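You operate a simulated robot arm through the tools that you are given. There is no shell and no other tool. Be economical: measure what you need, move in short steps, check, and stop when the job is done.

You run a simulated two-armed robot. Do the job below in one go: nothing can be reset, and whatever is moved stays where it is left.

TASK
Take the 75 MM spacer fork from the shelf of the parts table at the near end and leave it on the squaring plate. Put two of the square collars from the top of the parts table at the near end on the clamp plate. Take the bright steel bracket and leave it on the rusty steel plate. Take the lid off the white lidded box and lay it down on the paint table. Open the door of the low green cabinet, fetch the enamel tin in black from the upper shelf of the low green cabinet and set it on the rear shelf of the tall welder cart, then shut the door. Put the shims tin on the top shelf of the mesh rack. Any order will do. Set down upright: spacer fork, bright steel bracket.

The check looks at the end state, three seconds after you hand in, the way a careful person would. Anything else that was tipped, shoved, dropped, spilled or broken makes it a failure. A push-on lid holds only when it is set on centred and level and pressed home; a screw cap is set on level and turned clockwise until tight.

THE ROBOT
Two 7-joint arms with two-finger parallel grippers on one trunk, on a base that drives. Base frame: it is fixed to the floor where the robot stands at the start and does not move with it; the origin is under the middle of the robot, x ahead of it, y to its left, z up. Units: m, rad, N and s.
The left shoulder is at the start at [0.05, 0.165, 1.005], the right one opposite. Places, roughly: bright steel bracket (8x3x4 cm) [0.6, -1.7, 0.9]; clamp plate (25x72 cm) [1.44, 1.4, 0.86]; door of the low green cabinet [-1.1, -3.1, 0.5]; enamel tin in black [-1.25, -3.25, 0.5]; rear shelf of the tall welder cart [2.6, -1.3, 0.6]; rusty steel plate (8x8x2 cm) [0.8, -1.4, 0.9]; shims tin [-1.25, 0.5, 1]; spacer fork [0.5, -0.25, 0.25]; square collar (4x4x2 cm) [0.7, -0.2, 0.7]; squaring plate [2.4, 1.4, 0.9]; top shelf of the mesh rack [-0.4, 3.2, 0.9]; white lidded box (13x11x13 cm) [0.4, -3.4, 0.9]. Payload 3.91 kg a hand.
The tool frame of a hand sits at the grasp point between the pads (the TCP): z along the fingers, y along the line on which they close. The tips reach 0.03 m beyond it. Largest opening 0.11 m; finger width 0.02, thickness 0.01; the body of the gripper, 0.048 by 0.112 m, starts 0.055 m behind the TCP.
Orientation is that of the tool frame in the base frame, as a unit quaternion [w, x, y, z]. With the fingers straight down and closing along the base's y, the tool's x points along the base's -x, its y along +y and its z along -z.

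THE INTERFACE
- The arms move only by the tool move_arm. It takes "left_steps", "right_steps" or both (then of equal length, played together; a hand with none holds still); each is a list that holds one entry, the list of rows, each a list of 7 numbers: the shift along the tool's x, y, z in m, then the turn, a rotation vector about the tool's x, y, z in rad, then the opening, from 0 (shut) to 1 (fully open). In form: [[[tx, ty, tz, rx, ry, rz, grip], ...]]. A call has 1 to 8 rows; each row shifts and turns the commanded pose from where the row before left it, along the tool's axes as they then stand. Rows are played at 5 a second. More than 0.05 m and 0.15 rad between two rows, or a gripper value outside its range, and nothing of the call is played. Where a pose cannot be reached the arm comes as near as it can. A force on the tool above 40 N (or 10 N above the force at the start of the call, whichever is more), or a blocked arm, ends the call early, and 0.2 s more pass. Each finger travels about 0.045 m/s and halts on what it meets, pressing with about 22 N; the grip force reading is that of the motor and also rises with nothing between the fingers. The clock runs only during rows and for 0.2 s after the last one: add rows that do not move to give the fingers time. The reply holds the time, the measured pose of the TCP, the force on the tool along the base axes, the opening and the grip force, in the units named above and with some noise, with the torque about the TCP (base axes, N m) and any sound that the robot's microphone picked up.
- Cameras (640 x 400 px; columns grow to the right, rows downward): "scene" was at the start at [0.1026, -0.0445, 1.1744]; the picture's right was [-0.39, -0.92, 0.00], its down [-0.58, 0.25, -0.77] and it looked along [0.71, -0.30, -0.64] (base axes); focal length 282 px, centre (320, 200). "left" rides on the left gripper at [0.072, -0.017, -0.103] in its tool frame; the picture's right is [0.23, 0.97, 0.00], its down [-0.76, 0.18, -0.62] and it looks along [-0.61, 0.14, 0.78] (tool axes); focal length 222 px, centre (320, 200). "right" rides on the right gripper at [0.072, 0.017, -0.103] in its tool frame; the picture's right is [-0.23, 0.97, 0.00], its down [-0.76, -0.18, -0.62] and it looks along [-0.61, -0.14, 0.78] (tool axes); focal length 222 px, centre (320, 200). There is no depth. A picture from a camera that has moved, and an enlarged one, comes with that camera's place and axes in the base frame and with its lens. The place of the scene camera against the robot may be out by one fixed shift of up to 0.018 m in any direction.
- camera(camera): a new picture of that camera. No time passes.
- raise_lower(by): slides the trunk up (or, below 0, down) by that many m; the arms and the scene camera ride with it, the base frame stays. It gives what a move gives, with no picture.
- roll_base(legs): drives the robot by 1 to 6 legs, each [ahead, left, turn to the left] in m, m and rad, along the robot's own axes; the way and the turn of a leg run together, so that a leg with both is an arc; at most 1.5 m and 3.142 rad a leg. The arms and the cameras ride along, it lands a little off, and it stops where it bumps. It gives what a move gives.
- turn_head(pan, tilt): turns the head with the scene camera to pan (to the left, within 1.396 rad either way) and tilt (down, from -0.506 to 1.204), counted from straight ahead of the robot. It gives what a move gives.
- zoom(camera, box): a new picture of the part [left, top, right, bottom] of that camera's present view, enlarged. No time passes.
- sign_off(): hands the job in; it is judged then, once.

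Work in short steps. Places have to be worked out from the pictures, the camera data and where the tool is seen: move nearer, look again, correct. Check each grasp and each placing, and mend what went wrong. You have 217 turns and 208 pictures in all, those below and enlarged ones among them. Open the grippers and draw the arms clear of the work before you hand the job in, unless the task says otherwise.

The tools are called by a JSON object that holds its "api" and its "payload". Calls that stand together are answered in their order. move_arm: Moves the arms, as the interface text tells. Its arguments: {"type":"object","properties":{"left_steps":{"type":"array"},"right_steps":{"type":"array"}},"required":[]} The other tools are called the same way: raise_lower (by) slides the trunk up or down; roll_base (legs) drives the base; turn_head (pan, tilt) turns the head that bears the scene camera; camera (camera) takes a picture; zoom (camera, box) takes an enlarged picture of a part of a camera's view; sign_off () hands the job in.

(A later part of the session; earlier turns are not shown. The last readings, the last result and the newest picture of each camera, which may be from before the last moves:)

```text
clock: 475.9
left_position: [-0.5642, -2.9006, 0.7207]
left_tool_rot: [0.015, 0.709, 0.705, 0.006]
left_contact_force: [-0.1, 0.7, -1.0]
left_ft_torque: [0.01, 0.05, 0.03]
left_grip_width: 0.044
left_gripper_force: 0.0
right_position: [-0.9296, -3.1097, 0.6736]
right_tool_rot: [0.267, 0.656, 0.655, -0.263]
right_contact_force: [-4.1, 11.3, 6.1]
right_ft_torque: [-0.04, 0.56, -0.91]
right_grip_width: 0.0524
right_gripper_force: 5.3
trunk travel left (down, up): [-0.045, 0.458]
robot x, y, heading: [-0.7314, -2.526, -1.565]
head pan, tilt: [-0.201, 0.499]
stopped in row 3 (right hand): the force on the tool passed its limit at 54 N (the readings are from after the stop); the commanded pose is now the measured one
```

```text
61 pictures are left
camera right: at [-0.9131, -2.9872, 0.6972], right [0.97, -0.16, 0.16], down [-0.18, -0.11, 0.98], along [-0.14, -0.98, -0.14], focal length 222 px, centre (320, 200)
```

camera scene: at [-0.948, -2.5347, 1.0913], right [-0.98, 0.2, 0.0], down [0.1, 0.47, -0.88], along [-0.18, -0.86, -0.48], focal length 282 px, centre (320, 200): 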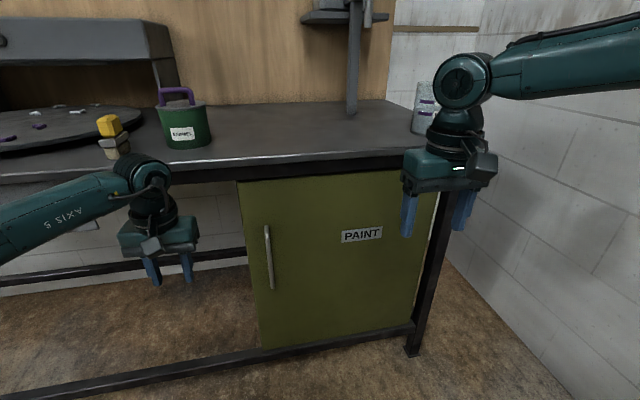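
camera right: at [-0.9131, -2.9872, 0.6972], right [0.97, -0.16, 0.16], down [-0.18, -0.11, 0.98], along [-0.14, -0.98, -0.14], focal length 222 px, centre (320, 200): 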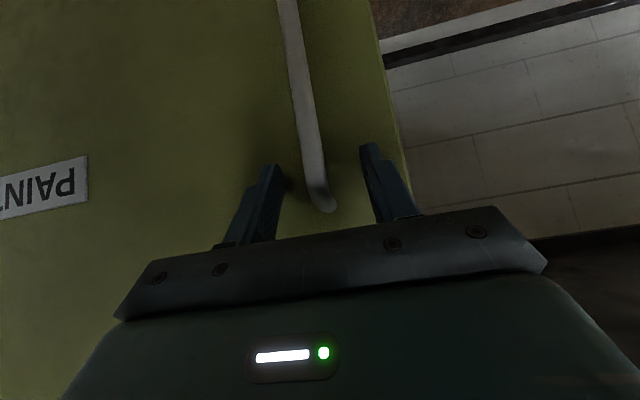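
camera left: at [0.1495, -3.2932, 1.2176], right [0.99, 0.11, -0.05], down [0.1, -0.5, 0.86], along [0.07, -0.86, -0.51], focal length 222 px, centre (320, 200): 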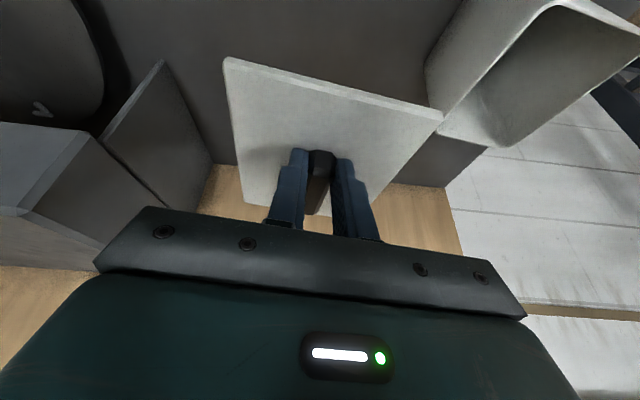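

Tips touched the door. Back off 7 mm and close on the bar.

{"api": "move_arm", "payload": {"right_steps": [[[0.005, 0, -0.005, 0, 0, 0, 0.4], [0, 0, 0, 0, 0, 0, 0.2], [0, 0, 0, 0, 0, 0, 0.05], [0, 0, 0, 0, 0, 0, 0.0], [0, 0, 0, 0, 0, 0, 0.0], [0, 0, 0, 0, 0, 0, 0.0]]]}}

{"api": "camera", "payload": {"camera": "right"}}

```text
clock: 477.3
left_position: [-0.5651, -2.9007, 0.7213]
left_tool_rot: [0.015, 0.708, 0.706, 0.006]
left_contact_force: [-1.0, 0.3, 0.2]
left_ft_torque: [-0.01, -0.03, -0.01]
left_grip_width: 0.0442
left_gripper_force: 0.0
right_position: [-0.9295, -3.1047, 0.6729]
right_tool_rot: [0.267, 0.656, 0.655, -0.263]
right_contact_force: [-4.8, -0.2, 0.6]
right_ft_torque: [0.23, 0.55, 0.24]
right_grip_width: 0.0121
right_gripper_force: 44.8
trunk travel left (down, up): [-0.045, 0.458]
robot x, y, heading: [-0.7327, -2.5241, -1.569]
head pan, tilt: [-0.201, 0.499]
```

```text
60 pictures are left
camera right: at [-0.9128, -2.9818, 0.6966], right [0.97, -0.16, 0.16], down [-0.18, -0.11, 0.98], along [-0.14, -0.98, -0.14], focal length 222 px, centre (320, 200)
```

right: 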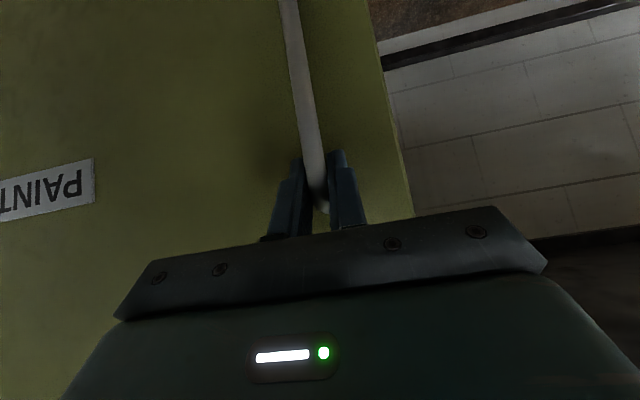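

Bar gripped. I pull along the door's arc (radius 0.49 about the hinge), turning the gripper with the door, 4 rows first.

{"api": "move_arm", "payload": {"right_steps": [[[0.0346, -0.0024, -0.0346, -0.0707, 0, -0.0707, 0], [0.0346, -0.0024, -0.0346, -0.0707, 0, -0.0707, 0], [0.0346, -0.0024, -0.0346, -0.0707, 0, -0.0707, 0], [0.0346, -0.0024, -0.0346, -0.0707, 0, -0.0707, 0]]]}}

{"api": "camera", "payload": {"camera": "scene"}}

```text
clock: 478.0
left_position: [-0.5665, -2.9023, 0.7203]
left_tool_rot: [0.015, 0.709, 0.705, 0.007]
left_contact_force: [0.2, -0.5, -0.1]
left_ft_torque: [0.02, 0.02, -0.02]
left_grip_width: 0.0441
left_gripper_force: 0.1
right_position: [-0.954, -2.9885, 0.6724]
right_tool_rot: [0.29, 0.577, 0.727, -0.233]
right_contact_force: [-3.2, -1.9, -8.2]
right_ft_torque: [-0.35, 0.67, 0.26]
right_grip_width: 0.0123
right_gripper_force: 44.4
trunk travel left (down, up): [-0.045, 0.458]
robot x, y, heading: [-0.7302, -2.521, -1.57]
head pan, tilt: [-0.201, 0.499]
stopped in row 3 (right hand): the force on the tool passed its limit at 44 N (the readings are from after the stop); the commanded pose is now the measured one
```

```text
59 pictures are left
camera scene: at [-0.7585, -2.6543, 1.0111], right [-0.98, 0.2, 0.0], down [0.09, 0.47, -0.88], along [-0.17, -0.86, -0.48], focal length 282 px, centre (320, 200)
```

scene: 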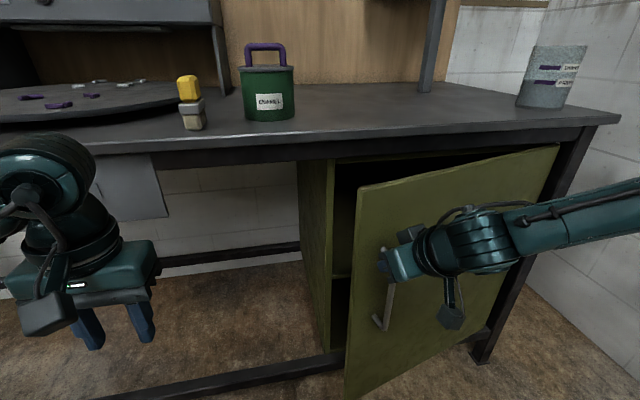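

The door is opening (~14°). Continue along the arc.

{"api": "move_arm", "payload": {"right_steps": [[[0.0346, -0.0024, -0.0346, -0.0707, 0, -0.0707, 0], [0.0346, -0.0024, -0.0346, -0.0707, 0, -0.0707, 0], [0.0346, -0.0024, -0.0346, -0.0707, 0, -0.0707, 0], [0.0346, -0.0024, -0.0346, -0.0707, 0, -0.0707, 0]]]}}

```text
clock: 478.7
left_position: [-0.5654, -2.9024, 0.7217]
left_tool_rot: [0.014, 0.71, 0.704, 0.006]
left_contact_force: [-0.6, -1.1, -0.9]
left_ft_torque: [0.0, -0.01, 0.02]
left_grip_width: 0.044
left_gripper_force: 0.0
right_position: [-0.9892, -2.9129, 0.6734]
right_tool_rot: [0.312, 0.506, 0.778, -0.203]
right_contact_force: [-0.9, -0.9, 7.5]
right_ft_torque: [0.9, 0.28, 0.1]
right_grip_width: 0.0121
right_gripper_force: 45.2
right hand out of reach, approached as far as the arm can: row 2, 3
trunk travel left (down, up): [-0.045, 0.458]
robot x, y, heading: [-0.7376, -2.5269, -1.575]
head pan, tilt: [-0.201, 0.499]
stopped in row 3 (right hand): the force on the tool passed its limit at 54 N (the readings are from after the stop); the commanded pose is now the measured one
```

The arm is near an inner limit, so I use the base: two small arcs that carry the hand along the door's arc.

{"api": "roll_base", "payload": {"legs": [[-0.068, -0.062, 0.1], [-0.068, -0.062, 0.1]]}}

{"api": "camera", "payload": {"camera": "scene"}}

```text
clock: 480.7
left_position: [-0.6317, -2.7376, 0.7204]
left_tool_rot: [0.014, 0.636, 0.772, 0.009]
left_contact_force: [0.2, -0.2, -0.5]
left_ft_torque: [0.03, 0.03, 0.0]
left_grip_width: 0.044
left_gripper_force: 0.0
right_position: [-1.0443, -2.8333, 0.672]
right_tool_rot: [0.33, 0.427, 0.823, -0.174]
right_contact_force: [-15.2, -14.1, 21.6]
right_ft_torque: [0.01, 0.48, 0.24]
right_grip_width: 0.0119
right_gripper_force: 45.2
trunk travel left (down, up): [-0.045, 0.458]
robot x, y, heading: [-0.8693, -2.3998, -1.368]
head pan, tilt: [-0.201, 0.499]
```

```text
58 pictures are left
camera scene: at [-0.8714, -2.5315, 1.0115], right [-1.0, 0.0, 0.0], down [0.0, 0.48, -0.88], along [0.0, -0.88, -0.48], focal length 282 px, centre (320, 200)
```

scene: 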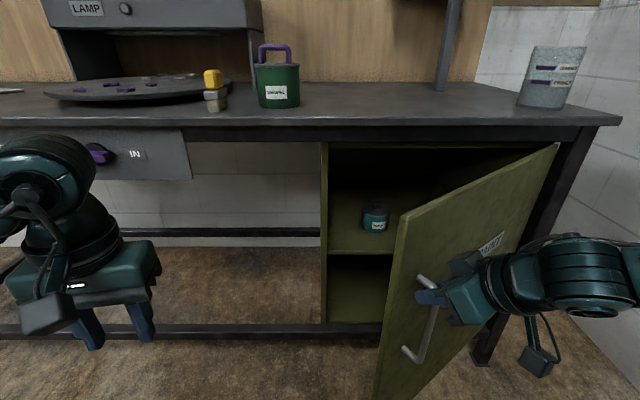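

It works: door ~38° open, and the inside shelf is visible. Two more identical arcs.

{"api": "roll_base", "payload": {"legs": [[-0.068, -0.063, 0.1], [-0.068, -0.063, 0.1]]}}

{"api": "camera", "payload": {"camera": "scene"}}

```text
clock: 482.8
left_position: [-0.7271, -2.5903, 0.7208]
left_tool_rot: [0.013, 0.556, 0.831, 0.009]
left_contact_force: [0.2, -0.2, 0.4]
left_ft_torque: [0.0, 0.0, 0.01]
left_grip_width: 0.044
left_gripper_force: 0.1
right_position: [-1.1136, -2.767, 0.6728]
right_tool_rot: [0.345, 0.344, 0.862, -0.14]
right_contact_force: [-0.1, -0.5, 5.5]
right_ft_torque: [-0.27, 0.18, 0.23]
right_grip_width: 0.0118
right_gripper_force: 45.0
trunk travel left (down, up): [-0.045, 0.458]
robot x, y, heading: [-1.0307, -2.307, -1.169]
head pan, tilt: [-0.201, 0.499]
```

```text
57 pictures are left
camera scene: at [-1.0067, -2.4363, 1.0113], right [-0.98, -0.2, 0.0], down [-0.09, 0.47, -0.88], along [0.17, -0.86, -0.48], focal length 282 px, centre (320, 200)
```

scene: 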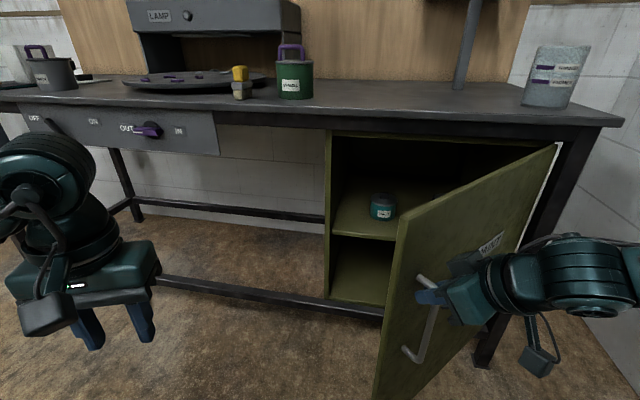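

The side wall is farther (x≈−2.1), so there's room. Four more arcs.

{"api": "roll_base", "payload": {"legs": [[-0.068, -0.063, 0.1], [-0.068, -0.063, 0.1], [-0.068, -0.063, 0.1], [-0.068, -0.063, 0.1], [-0.068, -0.063, 0.1]]}}

{"api": "turn_head", "payload": {"pan": -0.1, "tilt": 0.5}}

{"api": "camera", "payload": {"camera": "scene"}}

```text
clock: 487.3
left_position: [-1.0811, -2.3343, 0.7196]
left_tool_rot: [0.01, 0.336, 0.942, 0.012]
left_contact_force: [1.1, 0.6, -0.4]
left_ft_torque: [-0.01, -0.01, 0.01]
left_grip_width: 0.044
left_gripper_force: 0.0
right_position: [-1.3361, -2.6716, 0.6719]
right_tool_rot: [0.37, 0.121, 0.92, -0.051]
right_contact_force: [0.8, 0.3, 1.7]
right_ft_torque: [-0.46, 0.43, 0.32]
right_grip_width: 0.0121
right_gripper_force: 44.6
trunk travel left (down, up): [-0.045, 0.458]
robot x, y, heading: [-1.476, -2.227, -0.674]
head pan, tilt: [-0.201, 0.499]
```

```text
clock: 488.0
left_position: [-1.081, -2.3346, 0.7211]
left_tool_rot: [0.011, 0.336, 0.942, 0.012]
left_contact_force: [-0.3, 0.2, -0.6]
left_ft_torque: [0.01, 0.02, 0.02]
left_grip_width: 0.0439
left_gripper_force: 0.1
right_position: [-1.3378, -2.6713, 0.6731]
right_tool_rot: [0.369, 0.12, 0.92, -0.05]
right_contact_force: [1.3, 0.3, -1.0]
right_ft_torque: [-0.6, 0.22, 0.52]
right_grip_width: 0.0119
right_gripper_force: 45.0
trunk travel left (down, up): [-0.045, 0.458]
robot x, y, heading: [-1.4816, -2.2289, -0.678]
head pan, tilt: [-0.099, 0.499]
```

```text
56 pictures are left
camera scene: at [-1.3993, -2.3226, 1.0112], right [-0.7, -0.71, 0.0], down [-0.34, 0.34, -0.88], along [0.63, -0.62, -0.48], focal length 282 px, centre (320, 200)
```

scene: 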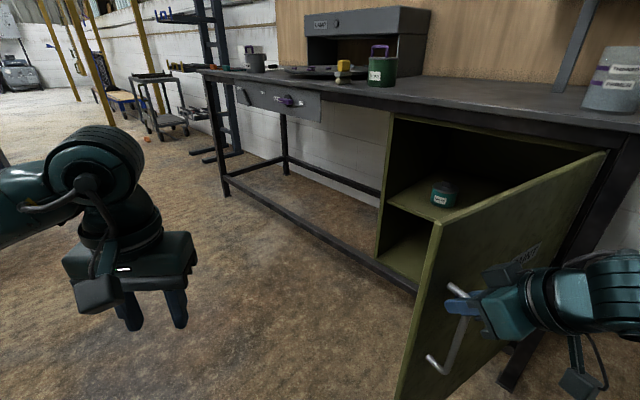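

The door is ~80° open. Release the bar, withdraw, then drive clear and around to the cabinet's front.

{"api": "move_arm", "payload": {"right_steps": [[[0, 0, 0, 0, 0, 0, 0.3], [0, 0, 0, 0, 0, 0, 0.6], [0, 0, 0, 0, 0, 0, 0.6], [0, 0, -0.04, 0, 0, 0, 0.6], [0, 0, -0.045, 0, 0, 0, 0.6], [0, 0, -0.045, 0, 0, 0, 0.6]]]}}

{"api": "roll_base", "payload": {"legs": [[0, 0.5, 0], [0, 0, -0.9], [0, 0.35, 0], [0.1, 0, 0]]}}

{"api": "turn_head", "payload": {"pan": -0.25, "tilt": 0.5}}

{"api": "camera", "payload": {"camera": "scene"}}

```text
clock: 489.4
left_position: [-1.0801, -2.3345, 0.7211]
left_tool_rot: [0.01, 0.335, 0.942, 0.013]
left_contact_force: [-0.1, -0.4, -0.3]
left_ft_torque: [0.0, 0.02, 0.02]
left_grip_width: 0.044
left_gripper_force: 0.1
right_position: [-1.4122, -2.6788, 0.7728]
right_tool_rot: [0.368, 0.122, 0.92, -0.05]
right_contact_force: [-0.1, 0.3, -0.4]
right_ft_torque: [-0.02, 0.04, -0.02]
right_grip_width: 0.0658
right_gripper_force: 0.1
right hand out of reach, approached as far as the arm can: row 4, 5, 6
trunk travel left (down, up): [-0.045, 0.458]
robot x, y, heading: [-1.4803, -2.2274, -0.678]
head pan, tilt: [-0.099, 0.499]
```

```text
clock: 500.6
left_position: [-0.6561, -2.3317, 0.7205]
left_tool_rot: [0.014, 0.716, 0.698, 0.006]
left_contact_force: [0.3, 0.3, -0.7]
left_ft_torque: [0.04, 0.0, -0.01]
left_grip_width: 0.0439
left_gripper_force: 0.1
right_position: [-1.1311, -2.2808, 0.7733]
right_tool_rot: [0.31, 0.513, 0.773, -0.207]
right_contact_force: [0.4, 0.0, -0.4]
right_ft_torque: [0.0, -0.02, -0.04]
right_grip_width: 0.066
right_gripper_force: 0.1
trunk travel left (down, up): [-0.045, 0.458]
robot x, y, heading: [-0.8185, -1.9559, -1.588]
head pan, tilt: [-0.099, 0.499]
```

```text
clock: 501.3
left_position: [-0.6565, -2.3307, 0.7205]
left_tool_rot: [0.015, 0.715, 0.699, 0.006]
left_contact_force: [-0.3, -0.8, 0.5]
left_ft_torque: [0.0, -0.03, -0.02]
left_grip_width: 0.0437
left_gripper_force: 0.1
right_position: [-1.1314, -2.2807, 0.7732]
right_tool_rot: [0.309, 0.514, 0.773, -0.207]
right_contact_force: [0.5, 0.1, 0.4]
right_ft_torque: [-0.02, -0.02, -0.03]
right_grip_width: 0.0659
right_gripper_force: 0.0
trunk travel left (down, up): [-0.045, 0.458]
robot x, y, heading: [-0.8236, -1.952, -1.585]
head pan, tilt: [-0.25, 0.499]
```

```text
55 pictures are left
camera scene: at [-0.8484, -2.0781, 1.0113], right [-0.96, 0.26, 0.0], down [0.13, 0.46, -0.88], along [-0.23, -0.85, -0.48], focal length 282 px, centre (320, 200)
```

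scene: 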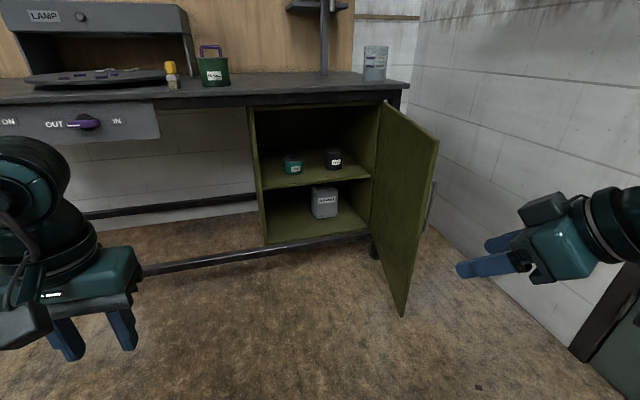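

The black tin is at ≈(−1.24, −3.27, 0.54) on the upper shelf. I realign the right gripper with the robot, tilt it flatter, and drive to a diagonal approach.

{"api": "move_arm", "payload": {"right_steps": [[[0, 0, 0, 0.0707, 0, 0.0741, 0.9], [0, 0, 0, 0.0707, 0, 0.0741, 0.9], [0, 0, 0, 0.0707, 0, 0.0741, 0.9], [0, 0, 0, 0.0707, 0, 0.0741, 0.9], [0, 0, 0, 0, -0.12, 0, 1], [0, 0, 0, 0, -0.12, 0, 1]]]}}

{"api": "roll_base", "payload": {"legs": [[0.62, 0.06, 0], [0, 0, -0.5]]}}

{"api": "camera", "payload": {"camera": "right"}}

```text
clock: 502.7
left_position: [-0.6559, -2.3315, 0.72]
left_tool_rot: [0.014, 0.716, 0.698, 0.006]
left_contact_force: [0.2, -0.2, -0.7]
left_ft_torque: [0.0, 0.01, -0.02]
left_grip_width: 0.0438
left_gripper_force: 0.1
right_position: [-1.1662, -2.3356, 0.803]
right_tool_rot: [0.338, 0.624, 0.616, -0.342]
right_contact_force: [0.4, 0.2, 0.0]
right_ft_torque: [0.02, 0.01, -0.03]
right_grip_width: 0.11
right_gripper_force: 0.2
right hand out of reach, approached as far as the arm can: row 1, 2, 3, 4, 5, 6
trunk travel left (down, up): [-0.045, 0.458]
robot x, y, heading: [-0.8217, -1.9475, -1.587]
head pan, tilt: [-0.25, 0.499]
```

```text
clock: 507.6
left_position: [-0.8016, -2.9766, 0.7204]
left_tool_rot: [0.016, 0.863, 0.505, 0.003]
left_contact_force: [0.6, 0.1, -0.1]
left_ft_torque: [0.01, -0.01, 0.0]
left_grip_width: 0.0438
left_gripper_force: 0.0
right_position: [-1.2561, -2.7399, 0.8011]
right_tool_rot: [0.245, 0.754, 0.449, -0.413]
right_contact_force: [0.0, 0.1, 0.4]
right_ft_torque: [0.02, -0.02, -0.01]
right_grip_width: 0.1099
right_gripper_force: 0.0
trunk travel left (down, up): [-0.045, 0.458]
robot x, y, heading: [-0.7687, -2.5641, -2.076]
head pan, tilt: [-0.25, 0.499]
```

```text
54 pictures are left
camera right: at [-1.1799, -2.639, 0.7954], right [0.8, -0.57, 0.19], down [-0.1, 0.19, 0.98], along [-0.6, -0.8, 0.09], focal length 222 px, centre (320, 200)
```

right: 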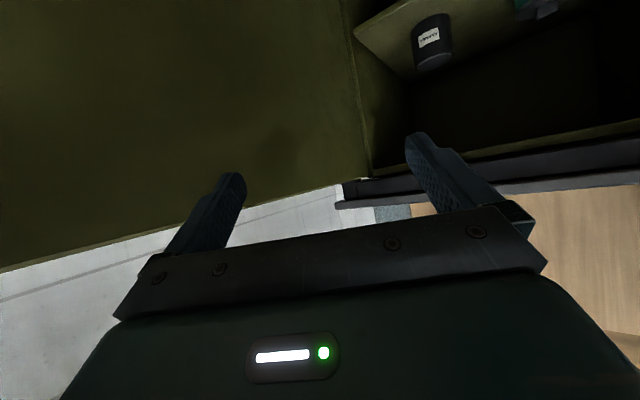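

Tin confirmed at (−1.241, −3.24). I lower the hand to z≈0.6 here, then roll the base toward the cabinet.

{"api": "raise_lower", "payload": {"by": -0.04}}

{"api": "move_arm", "payload": {"right_steps": [[[0.0316, 0, 0.0203, 0, 0, 0, 1], [0.0316, 0, 0.0203, 0, 0, 0, 1], [0.0316, 0, 0.0203, 0, 0, 0, 1], [0.0316, 0, 0.0203, 0, 0, 0, 1], [0.0316, 0, 0.0203, 0, 0, 0, 1]]]}}

```text
clock: 508.4
left_position: [-0.802, -2.9756, 0.6812]
left_tool_rot: [0.016, 0.863, 0.504, 0.003]
left_contact_force: [-0.1, 0.0, 0.4]
left_ft_torque: [-0.01, -0.03, 0.02]
left_grip_width: 0.0438
left_gripper_force: 0.1
right_position: [-1.2551, -2.7406, 0.7611]
right_tool_rot: [0.245, 0.754, 0.448, -0.413]
right_contact_force: [-0.4, 0.1, -1.0]
right_ft_torque: [-0.01, -0.02, -0.01]
right_grip_width: 0.11
right_gripper_force: 0.0
trunk travel left (down, up): [-0.005, 0.498]
robot x, y, heading: [-0.7699, -2.5613, -2.071]
head pan, tilt: [-0.25, 0.499]
```

```text
clock: 509.6
left_position: [-0.8011, -2.9765, 0.6805]
left_tool_rot: [0.016, 0.863, 0.505, 0.002]
left_contact_force: [-0.2, -0.3, 1.0]
left_ft_torque: [-0.04, 0.02, 0.01]
left_grip_width: 0.0442
left_gripper_force: 0.1
right_position: [-1.2651, -2.7479, 0.5756]
right_tool_rot: [0.244, 0.754, 0.447, -0.414]
right_contact_force: [-0.7, -0.1, -0.1]
right_ft_torque: [0.0, 0.01, 0.01]
right_grip_width: 0.1098
right_gripper_force: 0.1
right hand out of reach, approached as far as the arm can: row 1, 2
trunk travel left (down, up): [-0.005, 0.498]
robot x, y, heading: [-0.765, -2.559, -2.077]
head pan, tilt: [-0.25, 0.499]
```

Height reached. Tuck the left hand back, then roll ahead/left so the tin lies in the right hand's reach.

{"api": "move_arm", "payload": {"left_steps": [[[0.045, 0, -0.02, 0, 0, 0, 0.4], [0.045, 0, -0.02, 0, 0, 0, 0.4], [0.04, 0, -0.02, 0, 0, 0, 0.4], [0, 0, -0.04, 0, 0, 0, 0.4]]]}}

{"api": "roll_base", "payload": {"legs": [[0.2, 0.19, 0]]}}

{"api": "camera", "payload": {"camera": "right"}}

```text
clock: 510.6
left_position: [-0.7387, -2.8593, 0.7804]
left_tool_rot: [0.015, 0.863, 0.505, 0.003]
left_contact_force: [0.3, -0.2, 0.5]
left_ft_torque: [-0.02, 0.0, -0.01]
left_grip_width: 0.0437
left_gripper_force: 0.1
right_position: [-1.2664, -2.748, 0.5761]
right_tool_rot: [0.246, 0.753, 0.448, -0.413]
right_contact_force: [0.4, 0.0, -0.3]
right_ft_torque: [0.0, 0.02, 0.03]
right_grip_width: 0.1102
right_gripper_force: 0.0
trunk travel left (down, up): [-0.005, 0.498]
robot x, y, heading: [-0.7674, -2.5652, -2.073]
head pan, tilt: [-0.25, 0.499]
```

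```text
clock: 511.8
left_position: [-0.7227, -2.9081, 0.7769]
left_tool_rot: [0.016, 0.864, 0.504, 0.013]
left_contact_force: [-0.2, 0.0, -0.1]
left_ft_torque: [0.01, -0.01, 0.02]
left_grip_width: 0.0437
left_gripper_force: 0.0
right_position: [-1.2512, -2.8042, 0.5782]
right_tool_rot: [0.251, 0.751, 0.449, -0.414]
right_contact_force: [0.3, 0.2, 0.3]
right_ft_torque: [0.03, -0.02, -0.02]
right_grip_width: 0.1101
right_gripper_force: 0.0
trunk travel left (down, up): [-0.005, 0.498]
robot x, y, heading: [-0.7559, -2.6154, -2.067]
head pan, tilt: [-0.25, 0.499]
stopped in leg 1: the robot was blocked; the commanded pose is now the measured one
```

```text
53 pictures are left
camera right: at [-1.1769, -2.7015, 0.5719], right [0.8, -0.57, 0.2], down [-0.1, 0.19, 0.98], along [-0.59, -0.8, 0.1], focal length 222 px, centre (320, 200)
```

right: 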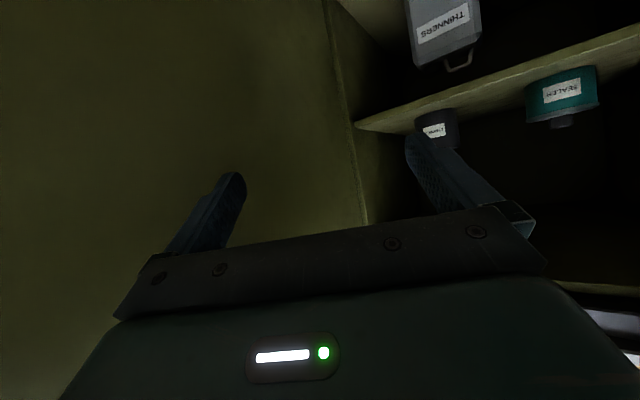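

Blocked early; I suspect the left elbow near the table drawer. I look to the left.

{"api": "turn_head", "payload": {"pan": 0.6, "tilt": 0.5}}

{"api": "camera", "payload": {"camera": "scene"}}

```text
clock: 513.0
left_position: [-0.7227, -2.9074, 0.7771]
left_tool_rot: [0.017, 0.863, 0.504, 0.013]
left_contact_force: [-0.2, -0.7, -0.8]
left_ft_torque: [-0.01, 0.03, -0.02]
left_grip_width: 0.044
left_gripper_force: 0.1
right_position: [-1.2528, -2.8033, 0.5786]
right_tool_rot: [0.252, 0.751, 0.448, -0.415]
right_contact_force: [0.1, -0.2, 0.1]
right_ft_torque: [-0.01, -0.01, -0.02]
right_grip_width: 0.11
right_gripper_force: 0.0
trunk travel left (down, up): [-0.005, 0.498]
robot x, y, heading: [-0.7501, -2.6198, -2.073]
head pan, tilt: [0.6, 0.499]
```

```text
52 pictures are left
camera scene: at [-0.7638, -2.7377, 0.9725], right [-0.99, -0.1, 0.0], down [-0.05, 0.47, -0.88], along [0.09, -0.88, -0.47], focal length 282 px, centre (320, 200)
```

scene: 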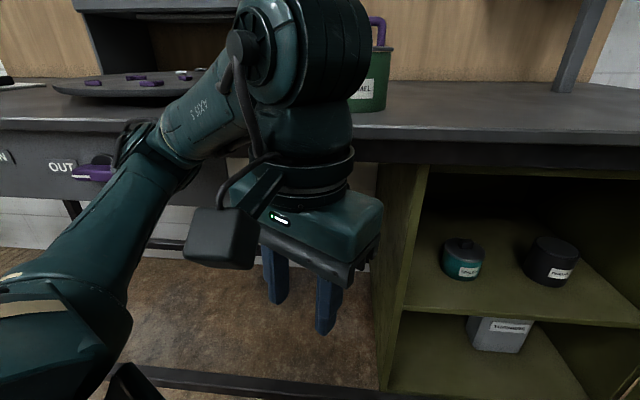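

The left elbow touched near the drawer front. I back off 4 cm and instead extend the right arm straight toward the tin.

{"api": "roll_base", "payload": {"legs": [[-0.03, -0.03, 0]]}}

{"api": "move_arm", "payload": {"right_steps": [[[-0.0183, 0.0213, 0.034, 0, 0, 0, 1], [-0.0183, 0.0213, 0.034, 0, 0, 0, 1], [-0.0183, 0.0213, 0.034, 0, 0, 0, 1], [-0.0183, 0.0213, 0.034, 0, 0, 0, 1], [-0.0183, 0.0213, 0.034, 0, 0, 0, 1]]]}}

{"api": "zoom", "payload": {"camera": "scene", "box": [0, 80, 240, 240]}}

```text
clock: 513.9
left_position: [-0.7347, -2.8751, 0.773]
left_tool_rot: [0.01, 0.864, 0.503, 0.015]
left_contact_force: [-0.8, 0.2, 0.1]
left_ft_torque: [-0.01, 0.02, -0.06]
left_grip_width: 0.044
left_gripper_force: 0.1
right_position: [-1.2624, -2.7675, 0.577]
right_tool_rot: [0.247, 0.752, 0.451, -0.413]
right_contact_force: [0.0, 0.0, 0.4]
right_ft_torque: [-0.04, 0.0, 0.0]
right_grip_width: 0.1099
right_gripper_force: 0.1
trunk travel left (down, up): [-0.005, 0.498]
robot x, y, heading: [-0.7639, -2.5811, -2.065]
head pan, tilt: [0.6, 0.499]
```

```text
clock: 515.1
left_position: [-0.7348, -2.8735, 0.7734]
left_tool_rot: [0.01, 0.864, 0.503, 0.015]
left_contact_force: [0.3, 0.5, 0.3]
left_ft_torque: [-0.03, 0.0, 0.0]
left_grip_width: 0.0439
left_gripper_force: 0.0
right_position: [-1.2618, -2.989, 0.5638]
right_tool_rot: [0.245, 0.753, 0.449, -0.414]
right_contact_force: [0.6, 0.0, 0.2]
right_ft_torque: [0.04, -0.03, -0.01]
right_grip_width: 0.1098
right_gripper_force: 0.1
trunk travel left (down, up): [-0.005, 0.498]
robot x, y, heading: [-0.7627, -2.5801, -2.068]
head pan, tilt: [0.6, 0.499]
```

```text
2.50 times, centred on (120, 160) of scene
camera zoom: at [-0.7748, -2.7064, 0.9713], right [-0.99, -0.1, 0.0], down [-0.05, 0.48, -0.88], along [0.09, -0.87, -0.48], focal length 704 px, centre (820, 300)
```

zoom: 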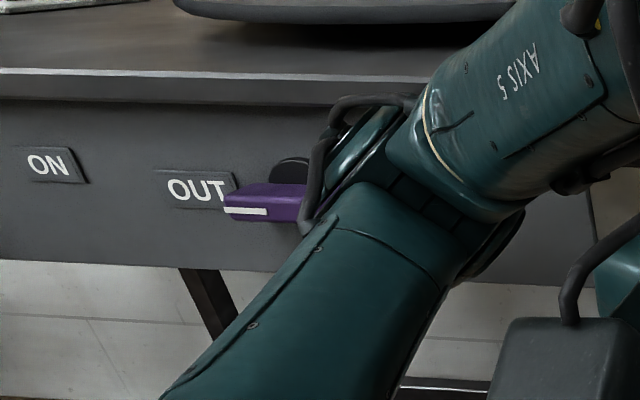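

The arm extends fine and the drawer knob looks undisturbed. Check the right camera.

{"api": "camera", "payload": {"camera": "right"}}

```text
50 pictures are left
camera right: at [-1.1856, -2.8866, 0.5569], right [0.8, -0.57, 0.19], down [-0.1, 0.18, 0.98], along [-0.59, -0.8, 0.09], focal length 222 px, centre (320, 200)
```

right: 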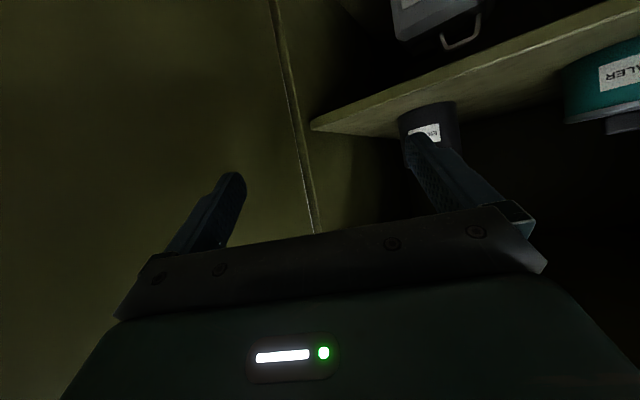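

The tin is to the right of the gripper axis. I first align laterally to a point 13 cm short of it on the tool's line.

{"api": "move_arm", "payload": {"right_steps": [[[-0.0041, 0.0358, 0.0204, 0, 0, 0, 1], [-0.0041, 0.0358, 0.0204, 0, 0, 0, 1], [-0.0041, 0.0358, 0.0204, 0, 0, 0, 1], [-0.0041, 0.0358, 0.0204, 0, 0, 0, 1], [0, 0, 0, 0, 0, 0, 1]]]}}

{"api": "camera", "payload": {"camera": "right"}}

```text
clock: 516.3
left_position: [-0.7353, -2.8736, 0.7737]
left_tool_rot: [0.01, 0.863, 0.504, 0.016]
left_contact_force: [-0.4, 0.1, -0.5]
left_ft_torque: [0.0, -0.03, -0.01]
left_grip_width: 0.044
left_gripper_force: 0.0
right_position: [-1.1703, -3.1233, 0.5326]
right_tool_rot: [0.246, 0.752, 0.45, -0.413]
right_contact_force: [-0.1, -0.5, 0.4]
right_ft_torque: [0.03, 0.02, 0.02]
right_grip_width: 0.1099
right_gripper_force: 0.0
trunk travel left (down, up): [-0.005, 0.498]
robot x, y, heading: [-0.7647, -2.5811, -2.067]
head pan, tilt: [0.6, 0.499]
```

```text
49 pictures are left
camera right: at [-1.0952, -3.0207, 0.527], right [0.8, -0.57, 0.19], down [-0.1, 0.19, 0.98], along [-0.59, -0.8, 0.09], focal length 222 px, centre (320, 200)
```

right: 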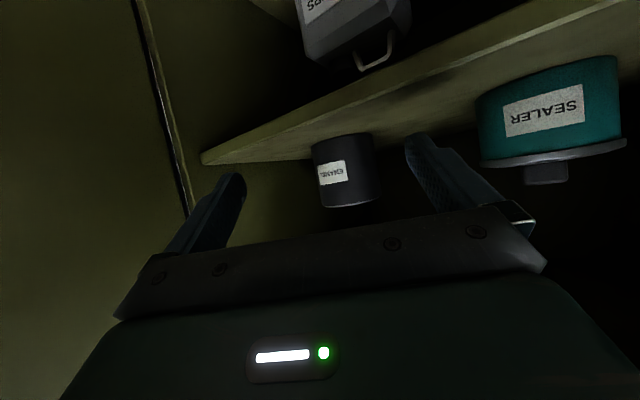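

Aligned closely; tin ≈(−1.232, −3.275), needs 2 cm lateral. Shift and advance 10 cm.

{"api": "move_arm", "payload": {"right_steps": [[[0, 0.0195, 0, 0, 0, 0, 1], [-0.026, 0, 0.041, 0, 0, 0, 1], [-0.026, 0, 0.041, 0, 0, 0, 1], [0, 0, 0, 0, 0, 0, 1]]]}}

{"api": "camera", "payload": {"camera": "right"}}

```text
clock: 517.3
left_position: [-0.7339, -2.8748, 0.7738]
left_tool_rot: [0.011, 0.864, 0.504, 0.016]
left_contact_force: [0.1, -0.1, 0.3]
left_ft_torque: [0.0, -0.01, 0.02]
left_grip_width: 0.044
left_gripper_force: 0.3
right_position: [-1.1974, -3.2182, 0.5324]
right_tool_rot: [0.247, 0.752, 0.45, -0.413]
right_contact_force: [0.3, 0.2, -0.7]
right_ft_torque: [0.01, 0.02, -0.01]
right_grip_width: 0.1101
right_gripper_force: 0.0
trunk travel left (down, up): [-0.005, 0.498]
robot x, y, heading: [-0.7632, -2.579, -2.066]
head pan, tilt: [0.6, 0.499]
```

```text
48 pictures are left
camera right: at [-1.1228, -3.1161, 0.5271], right [0.8, -0.57, 0.19], down [-0.1, 0.19, 0.98], along [-0.59, -0.8, 0.09], focal length 222 px, centre (320, 200)
```

right: 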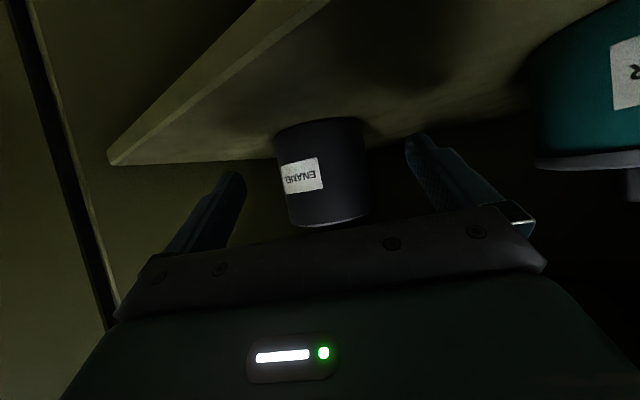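

Tin is centred between the fingers. Advance 5 cm more and look.

{"api": "move_arm", "payload": {"right_steps": [[[-0.013, 0, 0.0205, 0, 0, 0, 1], [-0.013, 0, 0.0205, 0, 0, 0, 1], [0, 0, 0, 0, 0, 0, 1]]]}}

{"api": "camera", "payload": {"camera": "right"}}

```text
clock: 518.1
left_position: [-0.7354, -2.874, 0.7723]
left_tool_rot: [0.01, 0.864, 0.504, 0.015]
left_contact_force: [0.1, -0.3, 0.1]
left_ft_torque: [-0.01, -0.01, 0.0]
left_grip_width: 0.0443
left_gripper_force: 0.1
right_position: [-1.2102, -3.23, 0.5335]
right_tool_rot: [0.247, 0.752, 0.451, -0.413]
right_contact_force: [0.8, 0.2, 0.2]
right_ft_torque: [0.03, -0.02, 0.03]
right_grip_width: 0.1101
right_gripper_force: 0.0
right hand out of reach, approached as far as the arm can: row 1, 2
trunk travel left (down, up): [-0.005, 0.498]
robot x, y, heading: [-0.7655, -2.5793, -2.072]
head pan, tilt: [0.6, 0.499]
```

```text
47 pictures are left
camera right: at [-1.1349, -3.1275, 0.5279], right [0.8, -0.57, 0.19], down [-0.1, 0.19, 0.98], along [-0.59, -0.8, 0.09], focal length 222 px, centre (320, 200)
```

right: 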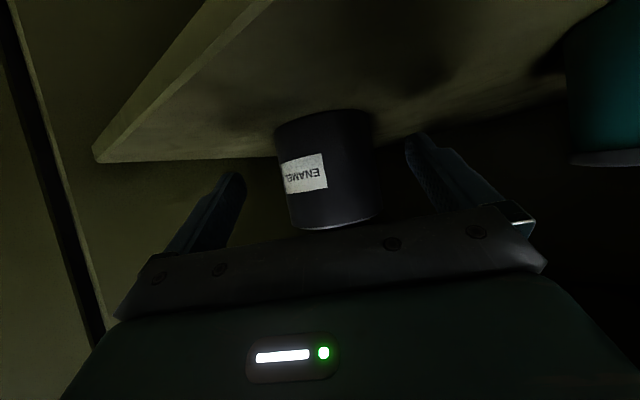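

The arm is at full reach. I re-pose the base: turn left 0.1 rad while strafing right (keeps the hand near the same spot, frees the left elbow), then check.

{"api": "roll_base", "payload": {"legs": [[-0.012, -0.078, 0.1]]}}

{"api": "camera", "payload": {"camera": "right"}}

```text
clock: 519.5
left_position: [-0.7701, -2.8266, 0.7734]
left_tool_rot: [0.01, 0.838, 0.545, 0.016]
left_contact_force: [0.0, -0.4, 1.3]
left_ft_torque: [0.0, -0.01, -0.01]
left_grip_width: 0.0441
left_gripper_force: 0.1
right_position: [-1.2075, -3.2257, 0.5328]
right_tool_rot: [0.267, 0.729, 0.487, -0.4]
right_contact_force: [0.2, -0.1, -0.7]
right_ft_torque: [0.02, -0.03, -0.01]
right_grip_width: 0.1105
right_gripper_force: 0.1
trunk travel left (down, up): [-0.005, 0.498]
robot x, y, heading: [-0.8292, -2.5337, -1.971]
head pan, tilt: [0.6, 0.499]
```

```text
46 pictures are left
camera right: at [-1.1435, -3.1167, 0.5276], right [0.85, -0.49, 0.19], down [-0.12, 0.17, 0.98], along [-0.51, -0.86, 0.09], focal length 222 px, centre (320, 200)
```

right: 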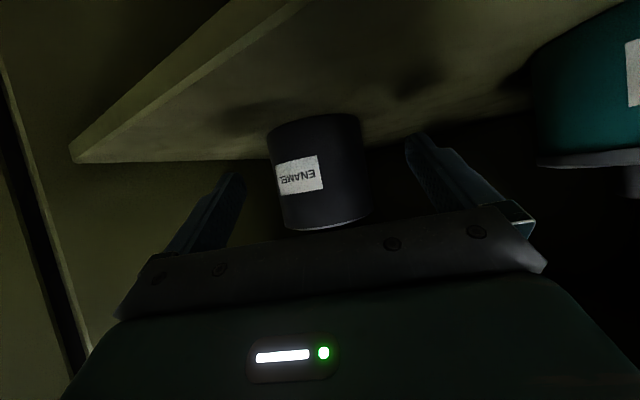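

Good. Advance with the base 4.5 cm ahead, 9 mm right.

{"api": "roll_base", "payload": {"legs": [[0.045, -0.009, 0]]}}

{"api": "camera", "payload": {"camera": "right"}}

```text
clock: 520.4
left_position: [-0.7953, -2.8628, 0.7726]
left_tool_rot: [0.01, 0.838, 0.546, 0.016]
left_contact_force: [0.1, 0.1, 0.7]
left_ft_torque: [-0.02, -0.01, 0.02]
left_grip_width: 0.044
left_gripper_force: 0.1
right_position: [-1.232, -3.2636, 0.533]
right_tool_rot: [0.268, 0.728, 0.488, -0.4]
right_contact_force: [-0.5, -0.6, -0.3]
right_ft_torque: [0.01, -0.02, 0.01]
right_grip_width: 0.1098
right_gripper_force: 0.1
trunk travel left (down, up): [-0.005, 0.498]
robot x, y, heading: [-0.8529, -2.5703, -1.97]
head pan, tilt: [0.6, 0.499]
```

```text
45 pictures are left
camera right: at [-1.168, -3.1547, 0.5277], right [0.85, -0.49, 0.19], down [-0.12, 0.17, 0.98], along [-0.51, -0.86, 0.09], focal length 222 px, centre (320, 200)
```

right: 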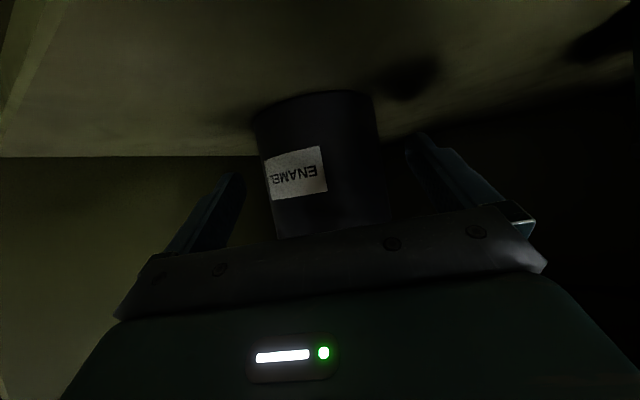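

Diameter ≈8.9 cm, tin centre at fingertip depth. Advance 2 cm more and close.

{"api": "roll_base", "payload": {"legs": [[0.022, -0.002, 0]]}}

{"api": "move_arm", "payload": {"right_steps": [[[0, 0, 0, 0, 0, 0, 0.85], [0, 0, 0, 0, 0, 0, 0.75], [0, 0, 0, 0, 0, 0, 0.7], [0, 0, 0, 0, 0, 0, 0.7]]]}}

{"api": "camera", "payload": {"camera": "right"}}

```text
clock: 521.2
left_position: [-0.8058, -2.8821, 0.7721]
left_tool_rot: [0.009, 0.837, 0.547, 0.016]
left_contact_force: [-0.3, -0.3, -0.1]
left_ft_torque: [0.05, 0.0, 0.01]
left_grip_width: 0.0439
left_gripper_force: 0.1
right_position: [-1.2423, -3.2827, 0.5344]
right_tool_rot: [0.267, 0.729, 0.487, -0.4]
right_contact_force: [0.2, 0.9, -0.3]
right_ft_torque: [0.03, 0.0, 0.01]
right_grip_width: 0.1098
right_gripper_force: 0.1
trunk travel left (down, up): [-0.005, 0.498]
robot x, y, heading: [-0.8649, -2.5898, -1.974]
head pan, tilt: [0.6, 0.499]
```

```text
clock: 522.2
left_position: [-0.8046, -2.8824, 0.7737]
left_tool_rot: [0.009, 0.837, 0.547, 0.016]
left_contact_force: [-0.6, 0.0, -0.3]
left_ft_torque: [0.0, 0.01, 0.01]
left_grip_width: 0.0441
left_gripper_force: 0.1
right_position: [-1.242, -3.2826, 0.5335]
right_tool_rot: [0.267, 0.729, 0.487, -0.4]
right_contact_force: [2.2, 0.0, 0.5]
right_ft_torque: [-0.08, -0.12, 0.06]
right_grip_width: 0.0873
right_gripper_force: 22.4
trunk travel left (down, up): [-0.005, 0.498]
robot x, y, heading: [-0.8604, -2.5893, -1.969]
head pan, tilt: [0.6, 0.499]
```

```text
44 pictures are left
camera right: at [-1.1778, -3.1736, 0.5278], right [0.85, -0.49, 0.19], down [-0.12, 0.18, 0.98], along [-0.51, -0.86, 0.09], focal length 222 px, centre (320, 200)
```

right: 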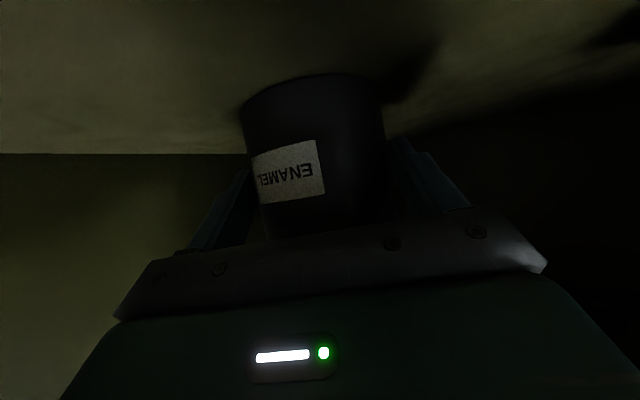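

Tin gripped at 87 mm. Lift 3 cm with the trunk and back straight out.

{"api": "raise_lower", "payload": {"by": 0.03}}

{"api": "roll_base", "payload": {"legs": [[-0.35, 0, 0], [-0.2, 0, 0]]}}

{"api": "turn_head", "payload": {"pan": -0.1, "tilt": 0.5}}

{"api": "camera", "payload": {"camera": "scene"}}

```text
clock: 522.9
left_position: [-0.8059, -2.883, 0.804]
left_tool_rot: [0.009, 0.838, 0.546, 0.016]
left_contact_force: [0.4, -0.1, -0.2]
left_ft_torque: [-0.01, 0.0, -0.02]
left_grip_width: 0.0436
left_gripper_force: 0.1
right_position: [-1.2422, -3.2829, 0.5624]
right_tool_rot: [0.266, 0.73, 0.487, -0.4]
right_contact_force: [0.5, -0.3, -6.9]
right_ft_torque: [0.14, -0.05, -0.02]
right_grip_width: 0.0875
right_gripper_force: 21.9
trunk travel left (down, up): [-0.035, 0.468]
robot x, y, heading: [-0.8673, -2.5909, -1.972]
head pan, tilt: [0.6, 0.499]
```

```text
clock: 526.4
left_position: [-0.5932, -2.3841, 0.8035]
left_tool_rot: [0.01, 0.839, 0.544, 0.016]
left_contact_force: [-0.1, 0.2, -0.3]
left_ft_torque: [-0.01, 0.0, 0.01]
left_grip_width: 0.0439
left_gripper_force: 0.1
right_position: [-1.0319, -2.7815, 0.5613]
right_tool_rot: [0.265, 0.731, 0.485, -0.4]
right_contact_force: [-0.1, 0.8, -6.6]
right_ft_torque: [0.14, -0.07, 0.0]
right_grip_width: 0.0875
right_gripper_force: 22.0
trunk travel left (down, up): [-0.035, 0.468]
robot x, y, heading: [-0.6523, -2.0889, -1.973]
head pan, tilt: [0.6, 0.499]
```

```text
clock: 527.4
left_position: [-0.5944, -2.3847, 0.8034]
left_tool_rot: [0.009, 0.838, 0.545, 0.016]
left_contact_force: [-0.1, 0.3, -0.6]
left_ft_torque: [-0.03, 0.01, -0.02]
left_grip_width: 0.044
left_gripper_force: 0.0
right_position: [-1.0328, -2.7814, 0.562]
right_tool_rot: [0.265, 0.731, 0.485, -0.4]
right_contact_force: [-0.1, -0.3, -7.0]
right_ft_torque: [0.13, -0.07, 0.03]
right_grip_width: 0.0878
right_gripper_force: 21.7
trunk travel left (down, up): [-0.035, 0.468]
robot x, y, heading: [-0.6505, -2.0903, -1.976]
head pan, tilt: [-0.099, 0.499]
```

```text
43 pictures are left
camera scene: at [-0.7123, -2.2101, 1.0011], right [-0.88, 0.48, 0.0], down [0.23, 0.42, -0.88], along [-0.42, -0.77, -0.48], focal length 282 px, centre (320, 200)
```

scene: 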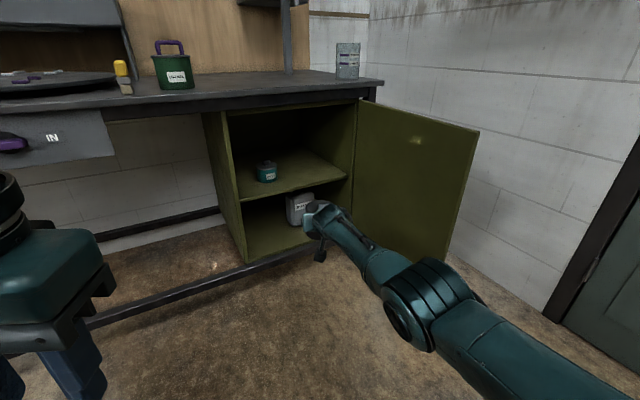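

The tin is safely out (≈7 N). To shut the door I'll use the left hand from its outer side: first retract the right hand with the tin, then drive around the door edge.

{"api": "move_arm", "payload": {"right_steps": [[[0.0216, -0.022, -0.0337, 0, 0, 0, 0.7], [0.0216, -0.022, -0.0337, 0, 0, 0, 0.7], [0.0216, -0.022, -0.0337, 0, 0, 0, 0.7], [0.0216, -0.022, -0.0337, 0, 0, 0, 0.7], [0.0216, -0.022, -0.0337, 0, 0, 0, 0.7], [0.0216, -0.022, -0.0337, 0, 0, 0, 0.7], [0.0216, -0.022, -0.0337, 0, 0, 0, 0.7]]], "left_steps": [[[0, 0, 0.01, 0, -0.08, 0, 0], [0, 0, 0.01, 0, -0.08, 0, 0], [0, 0, 0.01, 0, -0.08, 0, 0], [0, 0, 0.01, 0, -0.08, 0, 0], [0, 0, 0.01, 0, -0.08, 0, 0], [0, 0, 0.01, 0, -0.08, 0, 0], [0, 0, 0.01, 0, -0.08, 0, 0]]]}}

{"api": "roll_base", "payload": {"legs": [[-0.1, 0, 0], [0, -0.85, 0], [0.55, 0, 0]]}}

{"api": "turn_head", "payload": {"pan": 0.3, "tilt": 0.5}}

{"api": "camera", "payload": {"camera": "scene"}}

```text
clock: 528.4
left_position: [-0.6034, -2.3963, 0.7757]
left_tool_rot: [0.088, 0.832, 0.537, -0.108]
left_contact_force: [0.6, -0.2, 0.2]
left_ft_torque: [0.01, 0.02, 0.0]
left_grip_width: 0.0
left_gripper_force: 21.7
left hand out of reach, approached as far as the arm can: row 3, 4
right_position: [-1.0623, -2.6555, 0.6932]
right_tool_rot: [0.317, 0.687, 0.453, -0.472]
right_contact_force: [1.0, -0.3, -7.2]
right_ft_torque: [0.18, -0.08, -0.06]
right_grip_width: 0.0872
right_gripper_force: 22.3
trunk travel left (down, up): [-0.035, 0.468]
robot x, y, heading: [-0.6514, -2.0923, -1.974]
head pan, tilt: [-0.099, 0.499]
stopped in row 4 (right hand): the arm was blocked; the commanded pose is now the measured one
```

```text
clock: 538.1
left_position: [-1.4055, -2.1449, 0.7784]
left_tool_rot: [0.088, 0.832, 0.537, -0.109]
left_contact_force: [-0.6, -1.4, -0.3]
left_ft_torque: [0.0, -0.01, 0.02]
left_grip_width: 0.0001
left_gripper_force: 21.9
right_position: [-1.8573, -2.3965, 0.6972]
right_tool_rot: [0.309, 0.698, 0.453, -0.46]
right_contact_force: [3.8, 5.4, -2.0]
right_ft_torque: [0.12, 0.13, -0.33]
right_grip_width: 0.0873
right_gripper_force: 21.8
trunk travel left (down, up): [-0.035, 0.468]
robot x, y, heading: [-1.4513, -1.842, -1.976]
head pan, tilt: [-0.099, 0.499]
stopped in leg 3: the force on the tool passed its limit at 241 N (the readings are from after the stop); the commanded pose is now the measured one
```

```text
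clock: 539.0
left_position: [-1.4041, -2.1463, 0.7788]
left_tool_rot: [0.089, 0.832, 0.536, -0.108]
left_contact_force: [-0.8, -0.9, 0.9]
left_ft_torque: [0.02, -0.02, -0.03]
left_grip_width: 0.0
left_gripper_force: 21.7
right_position: [-1.8577, -2.3962, 0.6968]
right_tool_rot: [0.31, 0.698, 0.454, -0.459]
right_contact_force: [7.8, 12.4, -4.6]
right_ft_torque: [0.19, 0.04, -0.67]
right_grip_width: 0.0873
right_gripper_force: 22.0
trunk travel left (down, up): [-0.035, 0.468]
robot x, y, heading: [-1.4531, -1.8439, -1.975]
head pan, tilt: [0.3, 0.499]
```

```text
42 pictures are left
camera scene: at [-1.4776, -1.9693, 1.0012], right [-0.99, 0.11, 0.0], down [0.05, 0.48, -0.88], along [-0.09, -0.87, -0.48], focal length 282 px, centre (320, 200)
```

scene: 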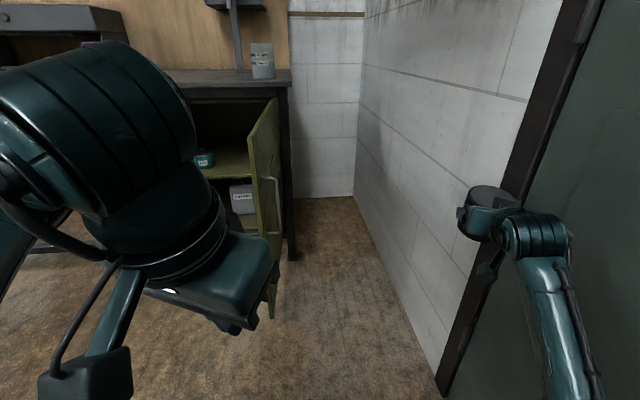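

The hand with the tin bumped the side wall; it is still held. I'll deliver the tin first and close the door afterwards with the handle. Back away from the wall, turn to face +x and head for the cart.

{"api": "roll_base", "payload": {"legs": [[-0.12, 0.2, 0], [0, 0, 1.975], [0, 1.05, 0], [1.4, 0, 0]]}}

{"api": "turn_head", "payload": {"pan": -0.2, "tilt": 0.45}}

{"api": "camera", "payload": {"camera": "scene"}}

```text
clock: 549.1
left_position: [-0.9617, -1.441, 0.7799]
left_tool_rot: [0.136, 0.01, 0.99, 0.021]
left_contact_force: [-0.1, 0.1, -0.3]
left_ft_torque: [0.0, 0.02, 0.01]
left_grip_width: 0.0
left_gripper_force: 22.2
right_position: [-0.5498, -1.7512, 0.6882]
right_tool_rot: [0.548, 0.004, 0.836, 0.012]
right_contact_force: [-0.3, 0.4, -6.2]
right_ft_torque: [-0.02, 0.19, 0.01]
right_grip_width: 0.0873
right_gripper_force: 21.7
trunk travel left (down, up): [-0.035, 0.468]
robot x, y, heading: [-1.2185, -1.6014, 0.012]
head pan, tilt: [0.3, 0.499]
stopped in leg 3: the robot was blocked; the commanded pose is now the measured one
```

```text
clock: 550.1
left_position: [-0.962, -1.4408, 0.7779]
left_tool_rot: [0.135, 0.008, 0.991, 0.022]
left_contact_force: [-0.5, 0.4, 0.5]
left_ft_torque: [-0.02, 0.01, 0.04]
left_grip_width: 0.0
left_gripper_force: 21.8
right_position: [-0.5496, -1.7489, 0.6865]
right_tool_rot: [0.549, 0.004, 0.836, 0.015]
right_contact_force: [-0.1, 0.2, -6.5]
right_ft_torque: [0.02, 0.12, 0.01]
right_grip_width: 0.0873
right_gripper_force: 21.7
trunk travel left (down, up): [-0.035, 0.468]
robot x, y, heading: [-1.2234, -1.597, 0.01]
head pan, tilt: [-0.201, 0.45]
```

```text
41 pictures are left
camera scene: at [-1.1045, -1.6358, 1.0041], right [-0.18, -0.98, -0.01], down [-0.44, 0.09, -0.9], along [0.88, -0.16, -0.44], focal length 282 px, centre (320, 200)
```

scene: 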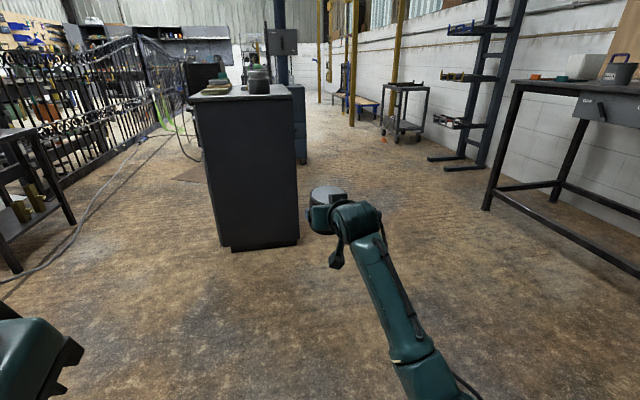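

I clipped a bench edge on the left; move ahead first, then strafe to the aisle at y≈−0.82 and go on toward the cart.

{"api": "roll_base", "payload": {"legs": [[0.4, -0.02, 0], [0, 0.78, 0], [1.3, 0, 0], [0.95, 0, 0]]}}

{"api": "camera", "payload": {"camera": "scene"}}

```text
clock: 570.1
left_position: [1.6586, -0.628, 0.7781]
left_tool_rot: [0.137, 0.008, 0.99, 0.015]
left_contact_force: [-0.2, 0.8, -0.1]
left_ft_torque: [-0.04, -0.01, -0.02]
left_grip_width: 0.0
left_gripper_force: 22.4
right_position: [2.0719, -0.937, 0.6932]
right_tool_rot: [0.551, 0.0, 0.835, 0.009]
right_contact_force: [0.0, 0.4, -6.7]
right_ft_torque: [0.02, 0.16, 0.02]
right_grip_width: 0.0874
right_gripper_force: 21.9
trunk travel left (down, up): [-0.035, 0.468]
robot x, y, heading: [1.4022, -0.7916, 0.011]
head pan, tilt: [-0.201, 0.45]
```

```text
40 pictures are left
camera scene: at [1.5151, -0.8204, 1.0055], right [-0.19, -0.98, 0.0], down [-0.43, 0.08, -0.9], along [0.88, -0.17, -0.44], focal length 282 px, centre (320, 200)
```

scene: 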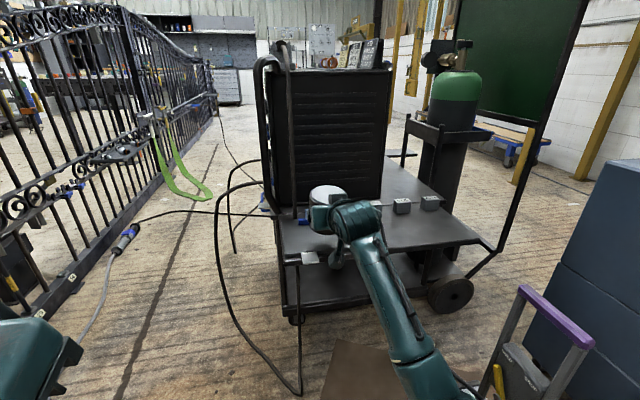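

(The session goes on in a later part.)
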